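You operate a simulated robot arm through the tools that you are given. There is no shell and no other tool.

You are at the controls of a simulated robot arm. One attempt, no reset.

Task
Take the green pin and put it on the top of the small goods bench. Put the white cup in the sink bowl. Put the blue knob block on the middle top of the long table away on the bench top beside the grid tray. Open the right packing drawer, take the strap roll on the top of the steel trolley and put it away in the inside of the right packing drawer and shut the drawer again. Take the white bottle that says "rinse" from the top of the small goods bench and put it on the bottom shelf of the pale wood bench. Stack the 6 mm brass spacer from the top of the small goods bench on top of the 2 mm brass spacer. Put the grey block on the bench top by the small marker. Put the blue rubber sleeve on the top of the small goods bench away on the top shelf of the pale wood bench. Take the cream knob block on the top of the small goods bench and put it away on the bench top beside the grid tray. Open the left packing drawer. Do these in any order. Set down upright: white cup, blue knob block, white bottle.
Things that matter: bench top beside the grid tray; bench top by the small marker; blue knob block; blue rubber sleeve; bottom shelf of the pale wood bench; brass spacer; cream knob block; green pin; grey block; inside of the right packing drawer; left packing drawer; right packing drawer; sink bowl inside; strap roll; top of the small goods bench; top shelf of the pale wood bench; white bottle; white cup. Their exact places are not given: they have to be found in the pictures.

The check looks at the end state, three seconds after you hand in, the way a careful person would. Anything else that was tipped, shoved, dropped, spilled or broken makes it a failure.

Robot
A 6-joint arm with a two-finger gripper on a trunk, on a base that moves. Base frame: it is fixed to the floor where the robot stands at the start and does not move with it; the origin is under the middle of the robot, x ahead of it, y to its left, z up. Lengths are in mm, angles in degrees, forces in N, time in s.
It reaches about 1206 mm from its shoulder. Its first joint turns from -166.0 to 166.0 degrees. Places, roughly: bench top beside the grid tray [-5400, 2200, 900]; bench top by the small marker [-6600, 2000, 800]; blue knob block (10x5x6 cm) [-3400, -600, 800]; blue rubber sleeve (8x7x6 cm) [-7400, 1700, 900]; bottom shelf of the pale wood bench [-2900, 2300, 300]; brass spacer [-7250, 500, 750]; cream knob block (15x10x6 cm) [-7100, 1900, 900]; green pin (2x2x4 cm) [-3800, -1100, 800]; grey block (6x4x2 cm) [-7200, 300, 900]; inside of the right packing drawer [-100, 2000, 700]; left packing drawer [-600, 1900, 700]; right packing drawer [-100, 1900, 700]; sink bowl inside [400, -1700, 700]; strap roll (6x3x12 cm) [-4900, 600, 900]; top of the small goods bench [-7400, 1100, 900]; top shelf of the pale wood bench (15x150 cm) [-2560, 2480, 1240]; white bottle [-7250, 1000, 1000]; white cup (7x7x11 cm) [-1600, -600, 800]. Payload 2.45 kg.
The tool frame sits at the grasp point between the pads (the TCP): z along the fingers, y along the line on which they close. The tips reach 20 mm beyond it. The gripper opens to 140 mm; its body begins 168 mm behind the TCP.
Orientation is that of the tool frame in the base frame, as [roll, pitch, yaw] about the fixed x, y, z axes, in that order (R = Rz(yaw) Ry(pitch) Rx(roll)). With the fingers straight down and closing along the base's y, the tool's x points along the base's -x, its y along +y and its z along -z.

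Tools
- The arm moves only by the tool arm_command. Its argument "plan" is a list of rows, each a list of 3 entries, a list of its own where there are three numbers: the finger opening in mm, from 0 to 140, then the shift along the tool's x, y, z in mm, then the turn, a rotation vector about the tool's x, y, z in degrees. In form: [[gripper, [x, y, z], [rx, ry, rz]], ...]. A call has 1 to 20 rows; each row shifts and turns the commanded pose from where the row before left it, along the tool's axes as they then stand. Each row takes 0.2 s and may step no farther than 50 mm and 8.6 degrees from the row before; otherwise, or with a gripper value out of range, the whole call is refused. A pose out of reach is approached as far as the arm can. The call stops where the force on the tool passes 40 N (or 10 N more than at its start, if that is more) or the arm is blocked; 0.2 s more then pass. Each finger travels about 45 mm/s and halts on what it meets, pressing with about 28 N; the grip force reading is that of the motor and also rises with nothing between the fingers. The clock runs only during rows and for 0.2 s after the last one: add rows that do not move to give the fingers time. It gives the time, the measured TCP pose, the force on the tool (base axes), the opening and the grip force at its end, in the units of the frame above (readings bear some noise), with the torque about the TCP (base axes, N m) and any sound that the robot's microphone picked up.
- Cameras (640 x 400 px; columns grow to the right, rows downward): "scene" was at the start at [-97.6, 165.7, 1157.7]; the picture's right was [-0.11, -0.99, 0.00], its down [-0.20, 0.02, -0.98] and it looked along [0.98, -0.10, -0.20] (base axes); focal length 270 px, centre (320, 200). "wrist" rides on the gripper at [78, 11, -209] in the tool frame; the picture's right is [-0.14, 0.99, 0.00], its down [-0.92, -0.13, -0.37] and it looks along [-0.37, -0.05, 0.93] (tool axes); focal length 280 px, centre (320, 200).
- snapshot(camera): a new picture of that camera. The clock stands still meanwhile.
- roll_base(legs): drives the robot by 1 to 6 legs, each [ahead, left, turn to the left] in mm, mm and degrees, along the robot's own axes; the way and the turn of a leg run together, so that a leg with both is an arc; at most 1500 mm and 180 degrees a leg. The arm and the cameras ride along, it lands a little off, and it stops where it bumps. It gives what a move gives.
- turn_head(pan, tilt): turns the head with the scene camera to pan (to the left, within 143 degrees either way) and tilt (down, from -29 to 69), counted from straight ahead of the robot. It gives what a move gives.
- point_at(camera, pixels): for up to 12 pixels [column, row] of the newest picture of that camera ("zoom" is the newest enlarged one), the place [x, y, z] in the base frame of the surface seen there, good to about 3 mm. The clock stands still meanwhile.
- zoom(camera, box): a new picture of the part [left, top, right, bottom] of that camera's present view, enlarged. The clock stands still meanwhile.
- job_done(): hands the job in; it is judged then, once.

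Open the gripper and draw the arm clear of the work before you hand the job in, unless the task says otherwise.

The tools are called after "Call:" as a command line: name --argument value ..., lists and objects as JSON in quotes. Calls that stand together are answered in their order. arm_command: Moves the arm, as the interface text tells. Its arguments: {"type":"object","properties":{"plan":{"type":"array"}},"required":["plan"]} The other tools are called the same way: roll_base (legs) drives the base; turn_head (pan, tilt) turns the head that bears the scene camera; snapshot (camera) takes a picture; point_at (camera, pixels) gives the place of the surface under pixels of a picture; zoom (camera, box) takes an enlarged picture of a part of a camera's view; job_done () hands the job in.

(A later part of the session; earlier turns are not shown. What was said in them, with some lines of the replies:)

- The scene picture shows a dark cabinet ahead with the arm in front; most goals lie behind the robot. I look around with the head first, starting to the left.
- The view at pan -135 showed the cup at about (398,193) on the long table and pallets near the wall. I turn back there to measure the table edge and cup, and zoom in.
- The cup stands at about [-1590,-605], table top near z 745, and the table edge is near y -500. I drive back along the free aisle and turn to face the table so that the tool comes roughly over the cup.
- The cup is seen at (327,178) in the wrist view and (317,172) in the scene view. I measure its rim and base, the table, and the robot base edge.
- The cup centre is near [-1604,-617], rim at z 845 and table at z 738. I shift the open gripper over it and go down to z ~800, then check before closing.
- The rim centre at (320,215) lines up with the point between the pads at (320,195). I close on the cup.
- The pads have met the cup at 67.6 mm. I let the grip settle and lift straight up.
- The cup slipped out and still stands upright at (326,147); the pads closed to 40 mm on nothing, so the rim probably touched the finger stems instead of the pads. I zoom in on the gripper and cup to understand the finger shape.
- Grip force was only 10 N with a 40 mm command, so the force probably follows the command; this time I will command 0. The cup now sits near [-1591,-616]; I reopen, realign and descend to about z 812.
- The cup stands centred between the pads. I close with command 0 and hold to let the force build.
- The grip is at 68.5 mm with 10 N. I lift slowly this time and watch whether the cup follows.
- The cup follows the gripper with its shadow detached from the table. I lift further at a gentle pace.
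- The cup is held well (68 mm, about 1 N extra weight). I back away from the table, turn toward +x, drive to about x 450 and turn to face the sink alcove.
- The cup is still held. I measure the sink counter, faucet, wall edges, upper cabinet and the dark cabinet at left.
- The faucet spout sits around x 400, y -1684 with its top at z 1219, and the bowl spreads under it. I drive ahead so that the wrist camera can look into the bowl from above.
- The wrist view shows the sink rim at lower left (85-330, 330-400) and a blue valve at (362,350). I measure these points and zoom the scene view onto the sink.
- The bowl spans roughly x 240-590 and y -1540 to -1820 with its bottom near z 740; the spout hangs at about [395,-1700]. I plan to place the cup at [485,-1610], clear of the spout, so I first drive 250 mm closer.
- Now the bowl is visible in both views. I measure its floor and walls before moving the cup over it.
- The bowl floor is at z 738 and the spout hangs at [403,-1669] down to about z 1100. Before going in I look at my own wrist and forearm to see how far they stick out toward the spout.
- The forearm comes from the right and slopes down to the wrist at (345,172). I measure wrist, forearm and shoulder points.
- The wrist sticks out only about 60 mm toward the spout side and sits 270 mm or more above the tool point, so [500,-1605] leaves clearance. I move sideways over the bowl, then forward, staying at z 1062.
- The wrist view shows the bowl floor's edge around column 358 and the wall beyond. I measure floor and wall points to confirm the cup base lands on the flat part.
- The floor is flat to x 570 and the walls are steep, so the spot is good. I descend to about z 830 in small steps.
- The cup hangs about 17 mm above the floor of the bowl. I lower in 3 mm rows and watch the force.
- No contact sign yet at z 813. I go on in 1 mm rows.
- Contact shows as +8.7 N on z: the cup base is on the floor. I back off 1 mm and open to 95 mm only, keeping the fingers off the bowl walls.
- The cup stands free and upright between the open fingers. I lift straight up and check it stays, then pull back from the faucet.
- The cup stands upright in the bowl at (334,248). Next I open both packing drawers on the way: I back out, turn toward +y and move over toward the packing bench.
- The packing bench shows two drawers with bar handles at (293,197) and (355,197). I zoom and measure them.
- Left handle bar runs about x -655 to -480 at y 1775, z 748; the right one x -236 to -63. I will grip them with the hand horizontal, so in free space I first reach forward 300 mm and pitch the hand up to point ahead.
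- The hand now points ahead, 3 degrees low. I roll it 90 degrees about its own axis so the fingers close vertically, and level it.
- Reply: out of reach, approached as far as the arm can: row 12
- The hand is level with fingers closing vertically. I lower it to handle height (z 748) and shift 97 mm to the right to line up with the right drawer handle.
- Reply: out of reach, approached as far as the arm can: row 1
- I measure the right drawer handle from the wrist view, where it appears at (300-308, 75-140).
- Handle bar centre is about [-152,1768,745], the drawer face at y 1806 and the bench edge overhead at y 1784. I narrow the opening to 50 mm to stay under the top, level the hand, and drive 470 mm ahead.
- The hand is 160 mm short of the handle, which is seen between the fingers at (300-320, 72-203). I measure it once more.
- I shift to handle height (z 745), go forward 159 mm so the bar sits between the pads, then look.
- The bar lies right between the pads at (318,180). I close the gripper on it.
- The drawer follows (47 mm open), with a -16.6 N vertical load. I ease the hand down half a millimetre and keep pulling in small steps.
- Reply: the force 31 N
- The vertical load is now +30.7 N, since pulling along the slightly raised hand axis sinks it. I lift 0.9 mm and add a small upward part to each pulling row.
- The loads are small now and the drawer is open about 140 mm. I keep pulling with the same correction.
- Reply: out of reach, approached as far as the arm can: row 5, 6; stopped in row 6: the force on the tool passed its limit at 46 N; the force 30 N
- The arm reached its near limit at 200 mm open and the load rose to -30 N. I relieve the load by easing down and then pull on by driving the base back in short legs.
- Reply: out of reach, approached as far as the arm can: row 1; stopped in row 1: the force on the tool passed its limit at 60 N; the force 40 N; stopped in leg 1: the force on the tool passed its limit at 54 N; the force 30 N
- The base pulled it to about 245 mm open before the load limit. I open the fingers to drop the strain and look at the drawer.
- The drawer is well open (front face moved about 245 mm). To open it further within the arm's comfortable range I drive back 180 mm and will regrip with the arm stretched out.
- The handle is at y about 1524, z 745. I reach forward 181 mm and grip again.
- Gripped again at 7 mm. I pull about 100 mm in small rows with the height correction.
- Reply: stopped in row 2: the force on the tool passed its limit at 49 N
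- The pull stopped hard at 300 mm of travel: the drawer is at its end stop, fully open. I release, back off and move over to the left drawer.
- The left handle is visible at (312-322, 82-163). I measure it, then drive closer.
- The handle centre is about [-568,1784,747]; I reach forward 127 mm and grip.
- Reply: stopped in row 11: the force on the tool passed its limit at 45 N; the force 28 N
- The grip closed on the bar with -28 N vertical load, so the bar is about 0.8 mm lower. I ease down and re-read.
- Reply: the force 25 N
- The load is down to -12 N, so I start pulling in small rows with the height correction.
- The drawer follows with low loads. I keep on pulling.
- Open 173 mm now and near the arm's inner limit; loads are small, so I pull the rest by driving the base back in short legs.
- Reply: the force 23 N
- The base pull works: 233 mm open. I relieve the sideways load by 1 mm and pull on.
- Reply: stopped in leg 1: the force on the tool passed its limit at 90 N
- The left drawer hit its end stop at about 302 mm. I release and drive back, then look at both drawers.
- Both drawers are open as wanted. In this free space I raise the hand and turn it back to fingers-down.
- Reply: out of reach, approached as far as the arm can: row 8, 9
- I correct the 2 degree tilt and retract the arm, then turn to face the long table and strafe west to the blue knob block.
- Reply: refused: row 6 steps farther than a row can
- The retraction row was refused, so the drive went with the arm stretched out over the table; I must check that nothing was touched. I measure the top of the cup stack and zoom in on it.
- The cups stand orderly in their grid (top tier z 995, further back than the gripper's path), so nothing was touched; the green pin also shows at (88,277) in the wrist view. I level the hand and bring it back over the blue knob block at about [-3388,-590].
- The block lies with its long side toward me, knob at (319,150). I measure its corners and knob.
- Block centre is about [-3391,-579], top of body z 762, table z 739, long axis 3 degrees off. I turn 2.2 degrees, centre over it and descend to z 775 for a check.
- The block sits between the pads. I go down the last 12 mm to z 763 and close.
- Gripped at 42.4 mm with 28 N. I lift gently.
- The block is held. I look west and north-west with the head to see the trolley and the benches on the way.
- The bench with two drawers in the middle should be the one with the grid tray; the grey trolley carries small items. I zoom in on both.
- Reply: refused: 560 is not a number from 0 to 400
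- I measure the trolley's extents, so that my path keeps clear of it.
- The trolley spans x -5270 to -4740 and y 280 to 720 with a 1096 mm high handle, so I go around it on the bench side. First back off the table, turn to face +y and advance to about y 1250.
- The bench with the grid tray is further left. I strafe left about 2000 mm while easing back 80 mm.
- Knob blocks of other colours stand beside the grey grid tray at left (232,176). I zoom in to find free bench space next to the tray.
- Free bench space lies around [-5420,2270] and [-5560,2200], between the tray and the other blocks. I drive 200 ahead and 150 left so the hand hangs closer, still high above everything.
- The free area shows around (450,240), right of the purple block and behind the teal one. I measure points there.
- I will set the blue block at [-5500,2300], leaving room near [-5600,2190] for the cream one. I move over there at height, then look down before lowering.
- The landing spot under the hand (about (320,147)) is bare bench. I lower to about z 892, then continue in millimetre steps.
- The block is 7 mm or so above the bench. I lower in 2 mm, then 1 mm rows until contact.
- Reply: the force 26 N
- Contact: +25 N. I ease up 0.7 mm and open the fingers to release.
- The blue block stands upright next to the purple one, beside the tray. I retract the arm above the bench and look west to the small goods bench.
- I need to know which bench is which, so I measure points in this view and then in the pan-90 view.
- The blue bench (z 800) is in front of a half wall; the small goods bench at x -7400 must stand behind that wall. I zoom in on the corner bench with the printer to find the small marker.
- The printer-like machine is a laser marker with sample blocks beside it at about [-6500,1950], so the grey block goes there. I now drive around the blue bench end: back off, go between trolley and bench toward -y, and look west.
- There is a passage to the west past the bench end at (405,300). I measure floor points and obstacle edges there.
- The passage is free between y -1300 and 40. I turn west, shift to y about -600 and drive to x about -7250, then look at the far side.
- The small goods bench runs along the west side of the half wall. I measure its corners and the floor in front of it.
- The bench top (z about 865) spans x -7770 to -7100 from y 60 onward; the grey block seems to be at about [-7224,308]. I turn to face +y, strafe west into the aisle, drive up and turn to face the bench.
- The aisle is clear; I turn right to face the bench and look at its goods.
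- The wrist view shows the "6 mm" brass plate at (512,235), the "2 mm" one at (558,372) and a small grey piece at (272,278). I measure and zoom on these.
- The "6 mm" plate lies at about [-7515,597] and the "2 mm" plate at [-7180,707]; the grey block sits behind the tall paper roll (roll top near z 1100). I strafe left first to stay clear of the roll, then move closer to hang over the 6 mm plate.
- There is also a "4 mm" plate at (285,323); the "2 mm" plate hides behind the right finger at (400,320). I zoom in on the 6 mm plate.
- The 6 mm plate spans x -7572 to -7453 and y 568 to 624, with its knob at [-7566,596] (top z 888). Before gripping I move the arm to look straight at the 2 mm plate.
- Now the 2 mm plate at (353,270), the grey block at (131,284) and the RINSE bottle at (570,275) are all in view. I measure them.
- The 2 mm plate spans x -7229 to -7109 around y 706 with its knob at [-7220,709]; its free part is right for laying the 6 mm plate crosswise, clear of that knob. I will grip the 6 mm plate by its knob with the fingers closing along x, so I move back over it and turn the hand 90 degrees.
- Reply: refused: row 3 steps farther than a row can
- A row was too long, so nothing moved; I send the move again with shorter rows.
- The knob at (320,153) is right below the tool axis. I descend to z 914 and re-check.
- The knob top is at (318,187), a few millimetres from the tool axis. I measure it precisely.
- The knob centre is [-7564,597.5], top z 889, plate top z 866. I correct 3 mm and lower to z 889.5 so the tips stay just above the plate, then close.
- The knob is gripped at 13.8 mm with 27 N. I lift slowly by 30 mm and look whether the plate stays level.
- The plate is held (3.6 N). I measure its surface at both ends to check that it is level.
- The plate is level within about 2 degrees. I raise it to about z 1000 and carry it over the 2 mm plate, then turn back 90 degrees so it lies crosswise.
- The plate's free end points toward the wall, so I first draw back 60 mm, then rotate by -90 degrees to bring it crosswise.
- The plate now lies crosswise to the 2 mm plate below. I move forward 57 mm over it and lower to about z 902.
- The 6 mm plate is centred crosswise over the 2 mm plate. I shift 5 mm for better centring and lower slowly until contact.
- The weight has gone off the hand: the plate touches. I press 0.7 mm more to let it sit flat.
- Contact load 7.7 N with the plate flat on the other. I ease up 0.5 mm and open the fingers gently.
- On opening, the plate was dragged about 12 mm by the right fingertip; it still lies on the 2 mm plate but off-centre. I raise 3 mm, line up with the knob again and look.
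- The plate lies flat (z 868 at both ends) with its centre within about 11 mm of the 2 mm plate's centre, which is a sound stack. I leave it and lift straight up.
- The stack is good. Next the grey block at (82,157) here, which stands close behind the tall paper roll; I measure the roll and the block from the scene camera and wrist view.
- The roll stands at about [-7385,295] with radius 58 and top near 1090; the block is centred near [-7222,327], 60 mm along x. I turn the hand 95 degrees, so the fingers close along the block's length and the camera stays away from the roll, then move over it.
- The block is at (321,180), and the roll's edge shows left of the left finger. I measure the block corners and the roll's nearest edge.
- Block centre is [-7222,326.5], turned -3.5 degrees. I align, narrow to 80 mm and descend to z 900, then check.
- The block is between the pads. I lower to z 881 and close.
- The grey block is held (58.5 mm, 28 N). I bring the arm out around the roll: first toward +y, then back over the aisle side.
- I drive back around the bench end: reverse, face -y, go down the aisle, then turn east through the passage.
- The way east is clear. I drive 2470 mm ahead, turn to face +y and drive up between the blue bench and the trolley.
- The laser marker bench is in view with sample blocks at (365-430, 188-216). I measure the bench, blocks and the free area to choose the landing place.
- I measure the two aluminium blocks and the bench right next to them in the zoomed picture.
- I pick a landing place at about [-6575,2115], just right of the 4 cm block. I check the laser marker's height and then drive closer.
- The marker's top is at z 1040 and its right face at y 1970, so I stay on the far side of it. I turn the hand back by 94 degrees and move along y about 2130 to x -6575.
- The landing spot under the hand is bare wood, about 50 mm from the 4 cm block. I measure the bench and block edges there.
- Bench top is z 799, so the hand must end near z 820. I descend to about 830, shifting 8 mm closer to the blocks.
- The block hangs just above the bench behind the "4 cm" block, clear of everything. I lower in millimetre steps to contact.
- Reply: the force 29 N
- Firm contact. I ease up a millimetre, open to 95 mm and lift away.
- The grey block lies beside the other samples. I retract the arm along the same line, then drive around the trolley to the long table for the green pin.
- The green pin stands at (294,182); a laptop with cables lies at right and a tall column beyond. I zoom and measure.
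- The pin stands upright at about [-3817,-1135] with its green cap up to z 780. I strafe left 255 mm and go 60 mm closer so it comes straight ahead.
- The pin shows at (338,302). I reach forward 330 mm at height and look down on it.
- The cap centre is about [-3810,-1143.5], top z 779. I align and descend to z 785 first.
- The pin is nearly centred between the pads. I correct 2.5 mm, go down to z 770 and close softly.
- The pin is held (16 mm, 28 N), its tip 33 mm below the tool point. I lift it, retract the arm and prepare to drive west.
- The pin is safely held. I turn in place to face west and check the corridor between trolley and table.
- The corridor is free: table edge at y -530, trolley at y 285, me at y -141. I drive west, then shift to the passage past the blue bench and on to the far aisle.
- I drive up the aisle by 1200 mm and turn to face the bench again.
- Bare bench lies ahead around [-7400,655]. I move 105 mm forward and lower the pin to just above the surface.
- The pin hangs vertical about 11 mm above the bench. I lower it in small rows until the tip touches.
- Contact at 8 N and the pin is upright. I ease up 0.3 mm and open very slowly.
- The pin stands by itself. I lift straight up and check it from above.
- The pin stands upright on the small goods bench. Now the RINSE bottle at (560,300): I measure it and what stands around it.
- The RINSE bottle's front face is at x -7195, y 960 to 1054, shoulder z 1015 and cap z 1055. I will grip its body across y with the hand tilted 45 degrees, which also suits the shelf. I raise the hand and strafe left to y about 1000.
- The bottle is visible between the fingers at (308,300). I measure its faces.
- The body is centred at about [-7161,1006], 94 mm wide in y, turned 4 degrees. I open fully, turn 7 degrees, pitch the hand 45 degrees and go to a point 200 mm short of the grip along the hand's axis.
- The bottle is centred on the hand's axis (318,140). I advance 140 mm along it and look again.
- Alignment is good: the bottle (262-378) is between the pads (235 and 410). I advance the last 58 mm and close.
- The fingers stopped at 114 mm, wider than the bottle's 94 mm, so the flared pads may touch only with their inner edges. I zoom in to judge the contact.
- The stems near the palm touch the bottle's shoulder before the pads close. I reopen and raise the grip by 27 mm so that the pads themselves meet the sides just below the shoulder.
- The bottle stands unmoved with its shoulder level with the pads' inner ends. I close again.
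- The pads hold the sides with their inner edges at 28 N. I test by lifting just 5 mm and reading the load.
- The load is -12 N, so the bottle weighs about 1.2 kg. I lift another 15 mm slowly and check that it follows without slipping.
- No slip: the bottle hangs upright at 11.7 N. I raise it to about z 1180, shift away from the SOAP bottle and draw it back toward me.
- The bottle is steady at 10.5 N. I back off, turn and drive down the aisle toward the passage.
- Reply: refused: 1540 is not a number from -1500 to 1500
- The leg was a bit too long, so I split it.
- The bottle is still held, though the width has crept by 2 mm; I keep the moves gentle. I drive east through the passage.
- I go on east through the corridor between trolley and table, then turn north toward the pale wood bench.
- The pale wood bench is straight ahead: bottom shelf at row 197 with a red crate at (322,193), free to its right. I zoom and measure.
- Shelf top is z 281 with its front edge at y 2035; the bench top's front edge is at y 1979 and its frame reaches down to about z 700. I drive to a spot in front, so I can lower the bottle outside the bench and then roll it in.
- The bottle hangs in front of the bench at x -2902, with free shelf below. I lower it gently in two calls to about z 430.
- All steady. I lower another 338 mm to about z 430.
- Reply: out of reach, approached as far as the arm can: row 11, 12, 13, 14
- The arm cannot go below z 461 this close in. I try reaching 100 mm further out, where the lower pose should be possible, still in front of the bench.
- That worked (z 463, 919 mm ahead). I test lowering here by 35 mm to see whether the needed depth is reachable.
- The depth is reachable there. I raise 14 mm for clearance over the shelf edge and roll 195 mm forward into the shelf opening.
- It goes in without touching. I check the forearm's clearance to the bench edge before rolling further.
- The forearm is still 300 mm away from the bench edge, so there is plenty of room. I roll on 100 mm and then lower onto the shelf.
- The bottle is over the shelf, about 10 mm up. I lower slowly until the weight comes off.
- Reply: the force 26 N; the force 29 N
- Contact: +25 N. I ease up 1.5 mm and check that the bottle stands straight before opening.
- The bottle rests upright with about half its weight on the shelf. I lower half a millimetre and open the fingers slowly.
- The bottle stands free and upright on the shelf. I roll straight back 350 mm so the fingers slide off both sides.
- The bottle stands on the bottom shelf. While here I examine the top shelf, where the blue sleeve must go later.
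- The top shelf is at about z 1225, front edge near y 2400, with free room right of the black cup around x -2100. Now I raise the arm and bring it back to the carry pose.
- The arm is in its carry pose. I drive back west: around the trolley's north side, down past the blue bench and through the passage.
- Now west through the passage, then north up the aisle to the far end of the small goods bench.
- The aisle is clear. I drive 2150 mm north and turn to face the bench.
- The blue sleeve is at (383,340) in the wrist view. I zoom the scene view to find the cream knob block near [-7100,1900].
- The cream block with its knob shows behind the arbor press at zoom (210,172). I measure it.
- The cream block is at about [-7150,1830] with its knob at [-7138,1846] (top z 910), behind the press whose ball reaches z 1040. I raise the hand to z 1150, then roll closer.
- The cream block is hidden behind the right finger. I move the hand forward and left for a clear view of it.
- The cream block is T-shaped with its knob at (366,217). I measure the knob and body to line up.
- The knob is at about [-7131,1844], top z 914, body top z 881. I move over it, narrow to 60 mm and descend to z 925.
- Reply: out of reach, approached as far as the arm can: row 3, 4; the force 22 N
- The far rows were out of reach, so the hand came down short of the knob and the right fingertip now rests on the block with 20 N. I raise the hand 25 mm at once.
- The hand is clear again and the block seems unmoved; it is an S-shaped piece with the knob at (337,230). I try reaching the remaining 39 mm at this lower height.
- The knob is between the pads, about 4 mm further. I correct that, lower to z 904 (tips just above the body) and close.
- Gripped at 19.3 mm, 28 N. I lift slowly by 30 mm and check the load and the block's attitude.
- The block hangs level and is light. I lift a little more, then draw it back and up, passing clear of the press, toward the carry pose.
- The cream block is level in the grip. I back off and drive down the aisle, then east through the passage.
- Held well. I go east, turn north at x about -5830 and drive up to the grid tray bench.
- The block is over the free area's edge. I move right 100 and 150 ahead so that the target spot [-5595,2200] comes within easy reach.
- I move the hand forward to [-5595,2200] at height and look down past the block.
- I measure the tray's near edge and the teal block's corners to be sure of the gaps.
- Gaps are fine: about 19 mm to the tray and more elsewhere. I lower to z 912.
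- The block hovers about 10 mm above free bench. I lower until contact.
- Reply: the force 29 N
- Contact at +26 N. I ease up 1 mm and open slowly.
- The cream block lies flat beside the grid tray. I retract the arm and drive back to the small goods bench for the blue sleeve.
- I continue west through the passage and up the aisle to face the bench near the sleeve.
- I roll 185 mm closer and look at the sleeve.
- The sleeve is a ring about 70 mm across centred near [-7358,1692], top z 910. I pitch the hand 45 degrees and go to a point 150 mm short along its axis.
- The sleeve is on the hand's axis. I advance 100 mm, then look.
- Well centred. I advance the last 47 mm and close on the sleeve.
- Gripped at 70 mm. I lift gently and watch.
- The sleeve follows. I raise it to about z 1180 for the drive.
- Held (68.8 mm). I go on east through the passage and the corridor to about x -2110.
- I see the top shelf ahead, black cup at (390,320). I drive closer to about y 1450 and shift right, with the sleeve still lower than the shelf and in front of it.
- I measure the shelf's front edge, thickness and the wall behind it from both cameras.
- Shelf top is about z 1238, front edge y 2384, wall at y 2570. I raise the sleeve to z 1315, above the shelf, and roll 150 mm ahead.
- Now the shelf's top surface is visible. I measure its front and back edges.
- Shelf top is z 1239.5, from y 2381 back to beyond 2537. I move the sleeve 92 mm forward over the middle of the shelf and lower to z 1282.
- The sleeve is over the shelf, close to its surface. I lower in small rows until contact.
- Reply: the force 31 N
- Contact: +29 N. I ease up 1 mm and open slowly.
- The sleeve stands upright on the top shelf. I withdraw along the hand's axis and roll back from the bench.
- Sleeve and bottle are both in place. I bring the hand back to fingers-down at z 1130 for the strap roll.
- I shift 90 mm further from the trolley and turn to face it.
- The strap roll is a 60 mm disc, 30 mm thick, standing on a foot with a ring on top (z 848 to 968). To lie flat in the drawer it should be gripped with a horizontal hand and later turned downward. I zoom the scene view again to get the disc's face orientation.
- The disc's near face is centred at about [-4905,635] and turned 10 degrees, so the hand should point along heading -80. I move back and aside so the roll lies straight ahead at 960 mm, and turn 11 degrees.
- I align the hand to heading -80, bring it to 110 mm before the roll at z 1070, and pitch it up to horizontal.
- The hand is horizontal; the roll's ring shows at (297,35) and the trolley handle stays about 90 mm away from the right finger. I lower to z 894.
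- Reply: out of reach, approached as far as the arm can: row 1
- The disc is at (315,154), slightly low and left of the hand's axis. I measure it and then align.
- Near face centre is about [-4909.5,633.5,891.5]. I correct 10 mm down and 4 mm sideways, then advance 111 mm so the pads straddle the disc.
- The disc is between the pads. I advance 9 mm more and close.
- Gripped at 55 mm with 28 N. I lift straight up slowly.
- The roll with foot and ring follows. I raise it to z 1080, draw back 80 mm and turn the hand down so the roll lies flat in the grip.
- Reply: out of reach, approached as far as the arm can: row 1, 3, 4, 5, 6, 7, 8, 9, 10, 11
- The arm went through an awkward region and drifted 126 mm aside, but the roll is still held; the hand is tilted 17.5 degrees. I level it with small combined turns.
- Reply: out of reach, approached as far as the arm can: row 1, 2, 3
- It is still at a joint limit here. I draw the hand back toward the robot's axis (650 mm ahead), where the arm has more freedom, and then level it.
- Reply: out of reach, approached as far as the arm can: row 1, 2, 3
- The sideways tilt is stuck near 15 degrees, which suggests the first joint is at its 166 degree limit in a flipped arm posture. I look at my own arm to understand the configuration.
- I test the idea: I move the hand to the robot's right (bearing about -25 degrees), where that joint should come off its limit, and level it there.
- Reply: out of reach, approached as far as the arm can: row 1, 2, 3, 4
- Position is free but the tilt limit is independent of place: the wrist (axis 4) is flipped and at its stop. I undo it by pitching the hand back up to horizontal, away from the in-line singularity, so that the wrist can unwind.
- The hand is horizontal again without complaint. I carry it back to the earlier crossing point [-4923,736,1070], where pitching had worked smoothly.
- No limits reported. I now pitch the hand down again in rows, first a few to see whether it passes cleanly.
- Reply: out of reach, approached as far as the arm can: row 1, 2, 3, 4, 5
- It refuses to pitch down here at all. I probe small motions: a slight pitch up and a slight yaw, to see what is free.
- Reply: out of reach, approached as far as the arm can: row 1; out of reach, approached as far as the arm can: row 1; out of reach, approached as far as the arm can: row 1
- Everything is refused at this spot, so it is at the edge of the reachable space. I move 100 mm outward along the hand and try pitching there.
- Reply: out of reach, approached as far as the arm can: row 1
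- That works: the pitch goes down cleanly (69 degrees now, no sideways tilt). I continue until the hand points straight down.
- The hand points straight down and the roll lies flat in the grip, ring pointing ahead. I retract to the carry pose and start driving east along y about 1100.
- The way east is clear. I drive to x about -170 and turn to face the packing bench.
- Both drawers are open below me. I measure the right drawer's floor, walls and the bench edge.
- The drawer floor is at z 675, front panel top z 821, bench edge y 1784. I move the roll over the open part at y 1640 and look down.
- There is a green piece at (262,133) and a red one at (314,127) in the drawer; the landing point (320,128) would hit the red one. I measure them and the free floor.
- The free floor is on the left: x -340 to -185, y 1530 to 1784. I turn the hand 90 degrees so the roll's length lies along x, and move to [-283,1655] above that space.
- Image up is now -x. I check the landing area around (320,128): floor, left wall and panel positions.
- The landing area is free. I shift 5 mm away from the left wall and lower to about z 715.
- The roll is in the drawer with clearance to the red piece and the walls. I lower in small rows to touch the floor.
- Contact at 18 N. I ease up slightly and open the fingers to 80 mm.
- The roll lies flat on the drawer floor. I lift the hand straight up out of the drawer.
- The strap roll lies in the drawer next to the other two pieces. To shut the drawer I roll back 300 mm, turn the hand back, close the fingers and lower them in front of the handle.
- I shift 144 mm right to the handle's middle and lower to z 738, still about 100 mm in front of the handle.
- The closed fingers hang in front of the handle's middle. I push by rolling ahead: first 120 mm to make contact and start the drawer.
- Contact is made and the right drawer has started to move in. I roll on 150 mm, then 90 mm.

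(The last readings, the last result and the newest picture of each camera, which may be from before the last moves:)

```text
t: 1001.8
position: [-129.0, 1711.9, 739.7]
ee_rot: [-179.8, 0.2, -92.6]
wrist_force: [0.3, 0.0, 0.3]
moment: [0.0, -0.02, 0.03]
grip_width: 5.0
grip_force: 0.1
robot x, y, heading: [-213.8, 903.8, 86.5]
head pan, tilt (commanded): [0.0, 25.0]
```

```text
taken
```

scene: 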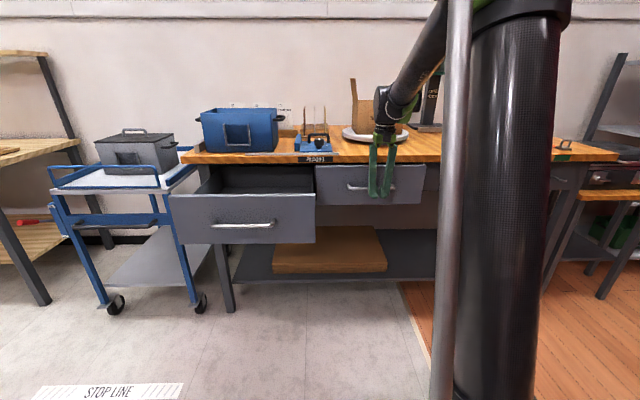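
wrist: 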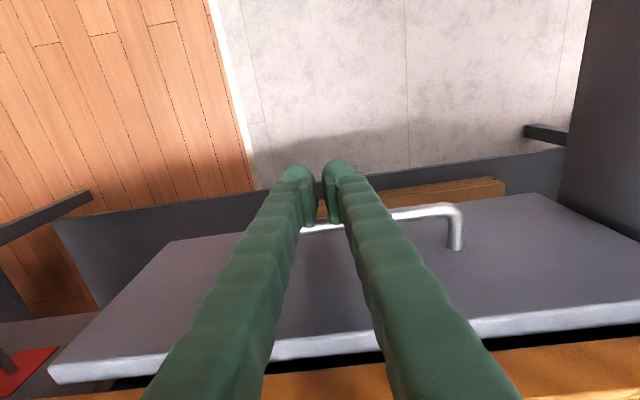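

Only about 40 mm remain. I push the rest with the arm in small rows until it stops.

Call:
arm_command --plan '[[5, [-8, 0, 0], [0, 0, 0]], [5, [-8, 0, 0], [0, 0, 0]], [5, [-8, 0, 0], [0, 0, 0]], [5, [-6, 0, 0], [0, 0, 0]], [5, [-4, 0, 0], [0, 0, 0]], [5, [0, 0, 0], [0, 0, 0]]]'

Call:
arm_command --plan '[[5, [-3, 0, 0], [0, 0, 0]], [5, [-3, 0, 0], [0, 0, 0]], [5, [-3, 0, 0], [0, 0, 0]], [5, [-3, 0, 0], [0, 0, 0]], [5, [-3, 0, 0], [0, 0, 0]], [5, [-3, 0, 0], [0, 0, 0]]]'

Call:
snapshot --camera "wrist"

```text
t: 1003.2
position: [-129.4, 1745.8, 739.6]
ee_rot: [-179.9, 0.2, -92.7]
wrist_force: [-0.3, -0.1, 0.5]
moment: [0.01, -0.01, -0.03]
grip_width: 5.0
grip_force: 0.2
robot x, y, heading: [-216.6, 903.0, 87.1]
head pan, tilt (commanded): [0.0, 25.0]
```

```text
t: 1003.9
position: [-128.3, 1746.6, 739.0]
ee_rot: [-179.9, -0.1, -92.7]
wrist_force: [-0.6, -9.5, 1.6]
moment: [0.07, -0.03, 0.06]
grip_width: 6.0
grip_force: 0.1
robot x, y, heading: [-217.2, 899.9, 86.9]
head pan, tilt (commanded): [0.0, 25.0]
stopped in row 3: the force on the tool passed its limit at 45 N (the readings are from after the stop); the commanded pose is now the measured one
```

```text
taken
```

wrist: 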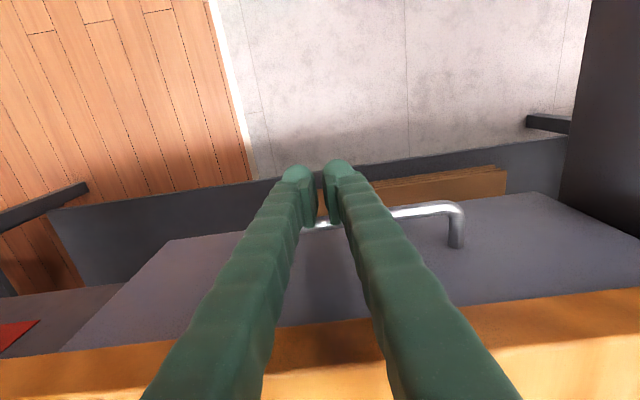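

It stopped firmly at y 1747, which fits a shut drawer. I back off and verify the panel's position.

Call:
arm_command --plan '[[5, [10, 0, 0], [0, 0, 0]], [5, [30, 0, 0], [0, 0, 0]], [5, [40, 0, 0], [0, 0, 0]], [5, [0, 0, 0], [0, 0, 0]]]'

Call:
roll_base --legs '[[-450, 0, 0]]'

Call:
turn_head --pan 0 --tilt 20

Call:
snapshot --camera "scene"

Call:
zoom --camera "scene" --box '[190, 120, 450, 270]'

```text
t: 1004.9
position: [-131.2, 1668.2, 737.5]
ee_rot: [-179.8, -0.1, -92.5]
wrist_force: [0.1, 0.2, -1.1]
moment: [-0.01, 0.06, 0.01]
grip_width: 5.0
grip_force: 0.1
robot x, y, heading: [-216.4, 901.3, 86.7]
head pan, tilt (commanded): [0.0, 25.0]
```

```text
t: 1007.7
position: [-156.3, 1214.6, 738.6]
ee_rot: [-179.9, -0.1, -92.7]
wrist_force: [-0.7, -0.7, 0.1]
moment: [0.01, -0.04, -0.01]
grip_width: 5.0
grip_force: 0.1
robot x, y, heading: [-242.9, 448.3, 86.6]
head pan, tilt (commanded): [0.0, 25.0]
```

```text
t: 1008.3
position: [-156.1, 1215.2, 737.2]
ee_rot: [-179.9, -0.1, -92.7]
wrist_force: [-0.9, 0.2, -0.1]
moment: [0.02, 0.04, 0.01]
grip_width: 5.0
grip_force: 0.1
robot x, y, heading: [-241.0, 448.2, 86.6]
head pan, tilt (commanded): [0.0, 20.0]
```

```text
taken
```

scene: 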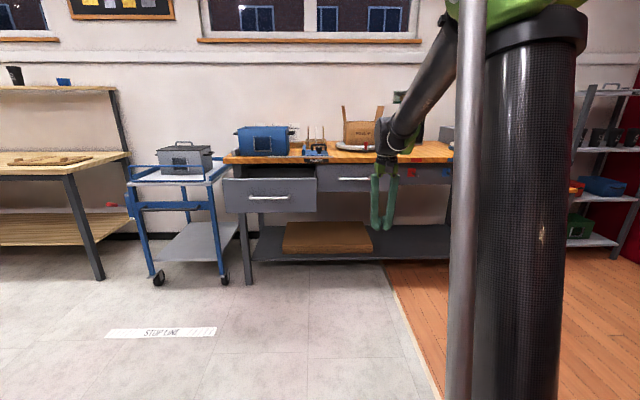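

```text
2.46 times, centred on (320, 195) of scene
```

zoom: 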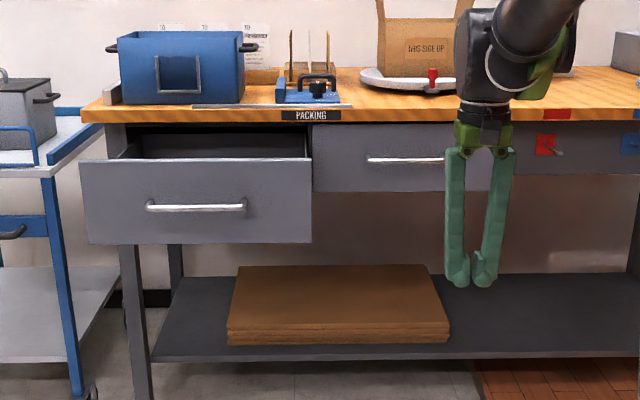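

Call:
point_at --camera "zoom" --pixels '[[340, 140], [420, 180], [340, 180], [400, 160], [560, 165], [200, 190], [195, 207], [330, 160]]'

Call:
snapshot --camera "wrist"

```text
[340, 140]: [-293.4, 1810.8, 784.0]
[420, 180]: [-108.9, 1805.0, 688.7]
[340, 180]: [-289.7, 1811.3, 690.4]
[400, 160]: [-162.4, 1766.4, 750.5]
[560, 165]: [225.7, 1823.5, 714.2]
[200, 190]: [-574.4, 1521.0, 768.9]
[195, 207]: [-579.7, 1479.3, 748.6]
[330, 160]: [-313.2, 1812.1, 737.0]
```

```text
taken
```

wrist: 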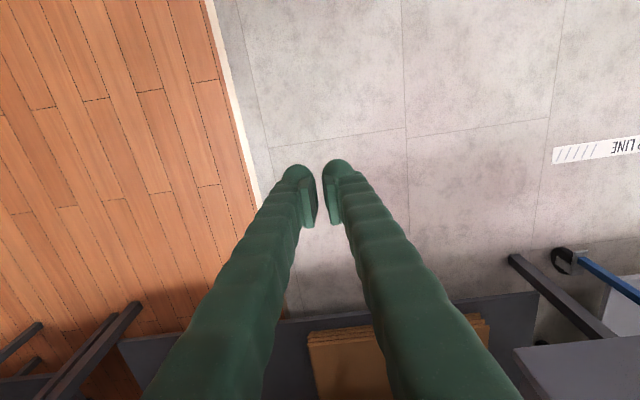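

The shut right drawer's face is back at y 1805-1811 as at the start, and the left drawer's handle is still 300 mm out. I open the gripper and raise the arm clear.

Call:
arm_command --plan '[[40, [0, 0, -30], [0, 0, 0]], [80, [0, 0, -45], [0, 0, 0]], [120, [0, 0, -45], [0, 0, 0]], [140, [0, 0, -45], [0, 0, 0]], [140, [0, 0, -45], [0, 0, 0]], [140, [0, 0, -45], [0, 0, 0]], [140, [20, 0, -40], [0, 0, 0]], [140, [30, 0, -20], [0, 0, 0]], [140, [30, 0, 0], [0, 0, 0]], [140, [0, 0, 0], [0, 0, 0]]]'

Call:
roll_base --legs '[[-300, 0, 0]]'

Call:
turn_head --pan -5 --tilt 15

Call:
snapshot --camera "scene"

Call:
turn_head --pan 60 --tilt 10

Call:
snapshot --camera "scene"

```text
t: 1010.5
position: [-160.5, 1135.5, 1052.8]
ee_rot: [-179.9, -0.1, -92.6]
wrist_force: [0.1, 0.3, -0.5]
moment: [0.02, -0.01, -0.01]
grip_width: 140.3
grip_force: 0.0
robot x, y, heading: [-243.5, 446.2, 86.7]
head pan, tilt (commanded): [0.0, 20.0]
```

```text
t: 1012.5
position: [-176.2, 842.2, 1053.4]
ee_rot: [-179.8, -0.1, -92.9]
wrist_force: [-0.2, -0.6, 0.4]
moment: [0.01, -0.02, -0.02]
grip_width: 139.9
grip_force: 0.1
robot x, y, heading: [-261.4, 151.9, 86.3]
head pan, tilt (commanded): [0.0, 20.0]
```

```text
t: 1013.2
position: [-176.1, 841.9, 1051.9]
ee_rot: [-179.9, -0.2, -92.9]
wrist_force: [0.4, -0.8, -0.1]
moment: [0.0, -0.02, -0.02]
grip_width: 140.1
grip_force: 0.1
robot x, y, heading: [-257.4, 156.4, 86.6]
head pan, tilt (commanded): [-5.0, 15.0]
```

```text
taken
```

scene: 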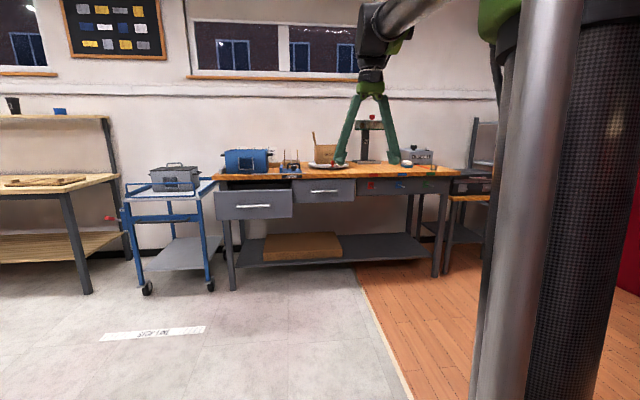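

```text
t: 1014.6
position: [-175.4, 843.0, 1053.1]
ee_rot: [-179.9, -0.1, -92.9]
wrist_force: [0.3, -0.1, 0.1]
moment: [0.02, -0.01, -0.03]
grip_width: 140.1
grip_force: 0.0
robot x, y, heading: [-260.8, 154.8, 86.5]
head pan, tilt (commanded): [60.0, 10.0]
```

```text
taken
```

scene: 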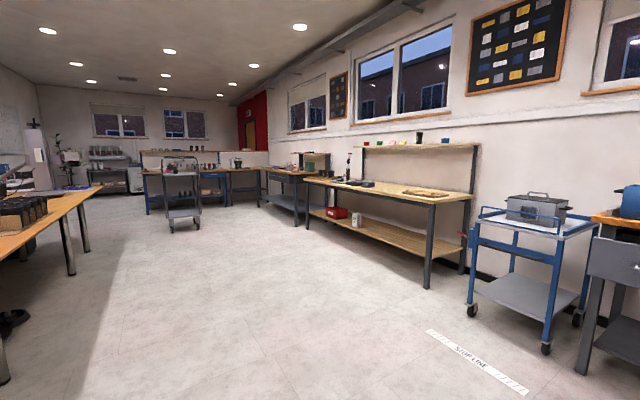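

The overview shows the left drawer open, the right one shut, the sleeve on the top shelf, the bottle on the bottom shelf and everything else in order. The gripper is open and the arm is clear, so I hand the job in.

Call:
job_done

```text
The job is handed in.
```

The job is handed in, and as far as I could check, all ten tasks are done. The pictures I took after each placement showed the item where it belonged.

| Item | Where it ended up |
|---|---|
| White cup | Upright in the sink bowl |
| Blue knob block | Upright on the bench top beside the grid tray |
| Cream knob block | Flat on the bench top beside the grid tray |
| Grey block | On the bench top by the laser marking machine, which I took to be the small marker, next to the sample blocks |
| Green pin | Standing on top of the small goods bench |
| 6 mm brass spacer | Lying crosswise on top of the 2 mm spacer, flat, about 11 mm off centre |
| White "rinse" bottle | Upright on the bottom shelf of the pale wood bench |
| Blue rubber sleeve | On the top shelf of the pale wood bench |
| Strap roll | Lying flat in the right packing drawer |
| Right packing drawer | Shut; its face measured the same as at the start |
| Left packing drawer | Open to its stop, about 300 mm |

- **Brass stack:** the 6 mm spacer slid about 12 mm when I let go of it. I left it because it was lying flat. It is crosswise because the 2 mm spacer's knob gets in the way of lining them up.
- **Strap roll:** it stood upright on the trolley and now lies flat in the drawer, beside a red and a green piece that were already there.
- **White cup:** it slipped out of the grip on the first try but stayed upright on the table; the second try held.
- **Not rechecked at the end:** I did not go back to look at the sink or the far benches, so for the cup, the blocks, the spacers and the pin I rely on the pictures taken right after placing them.
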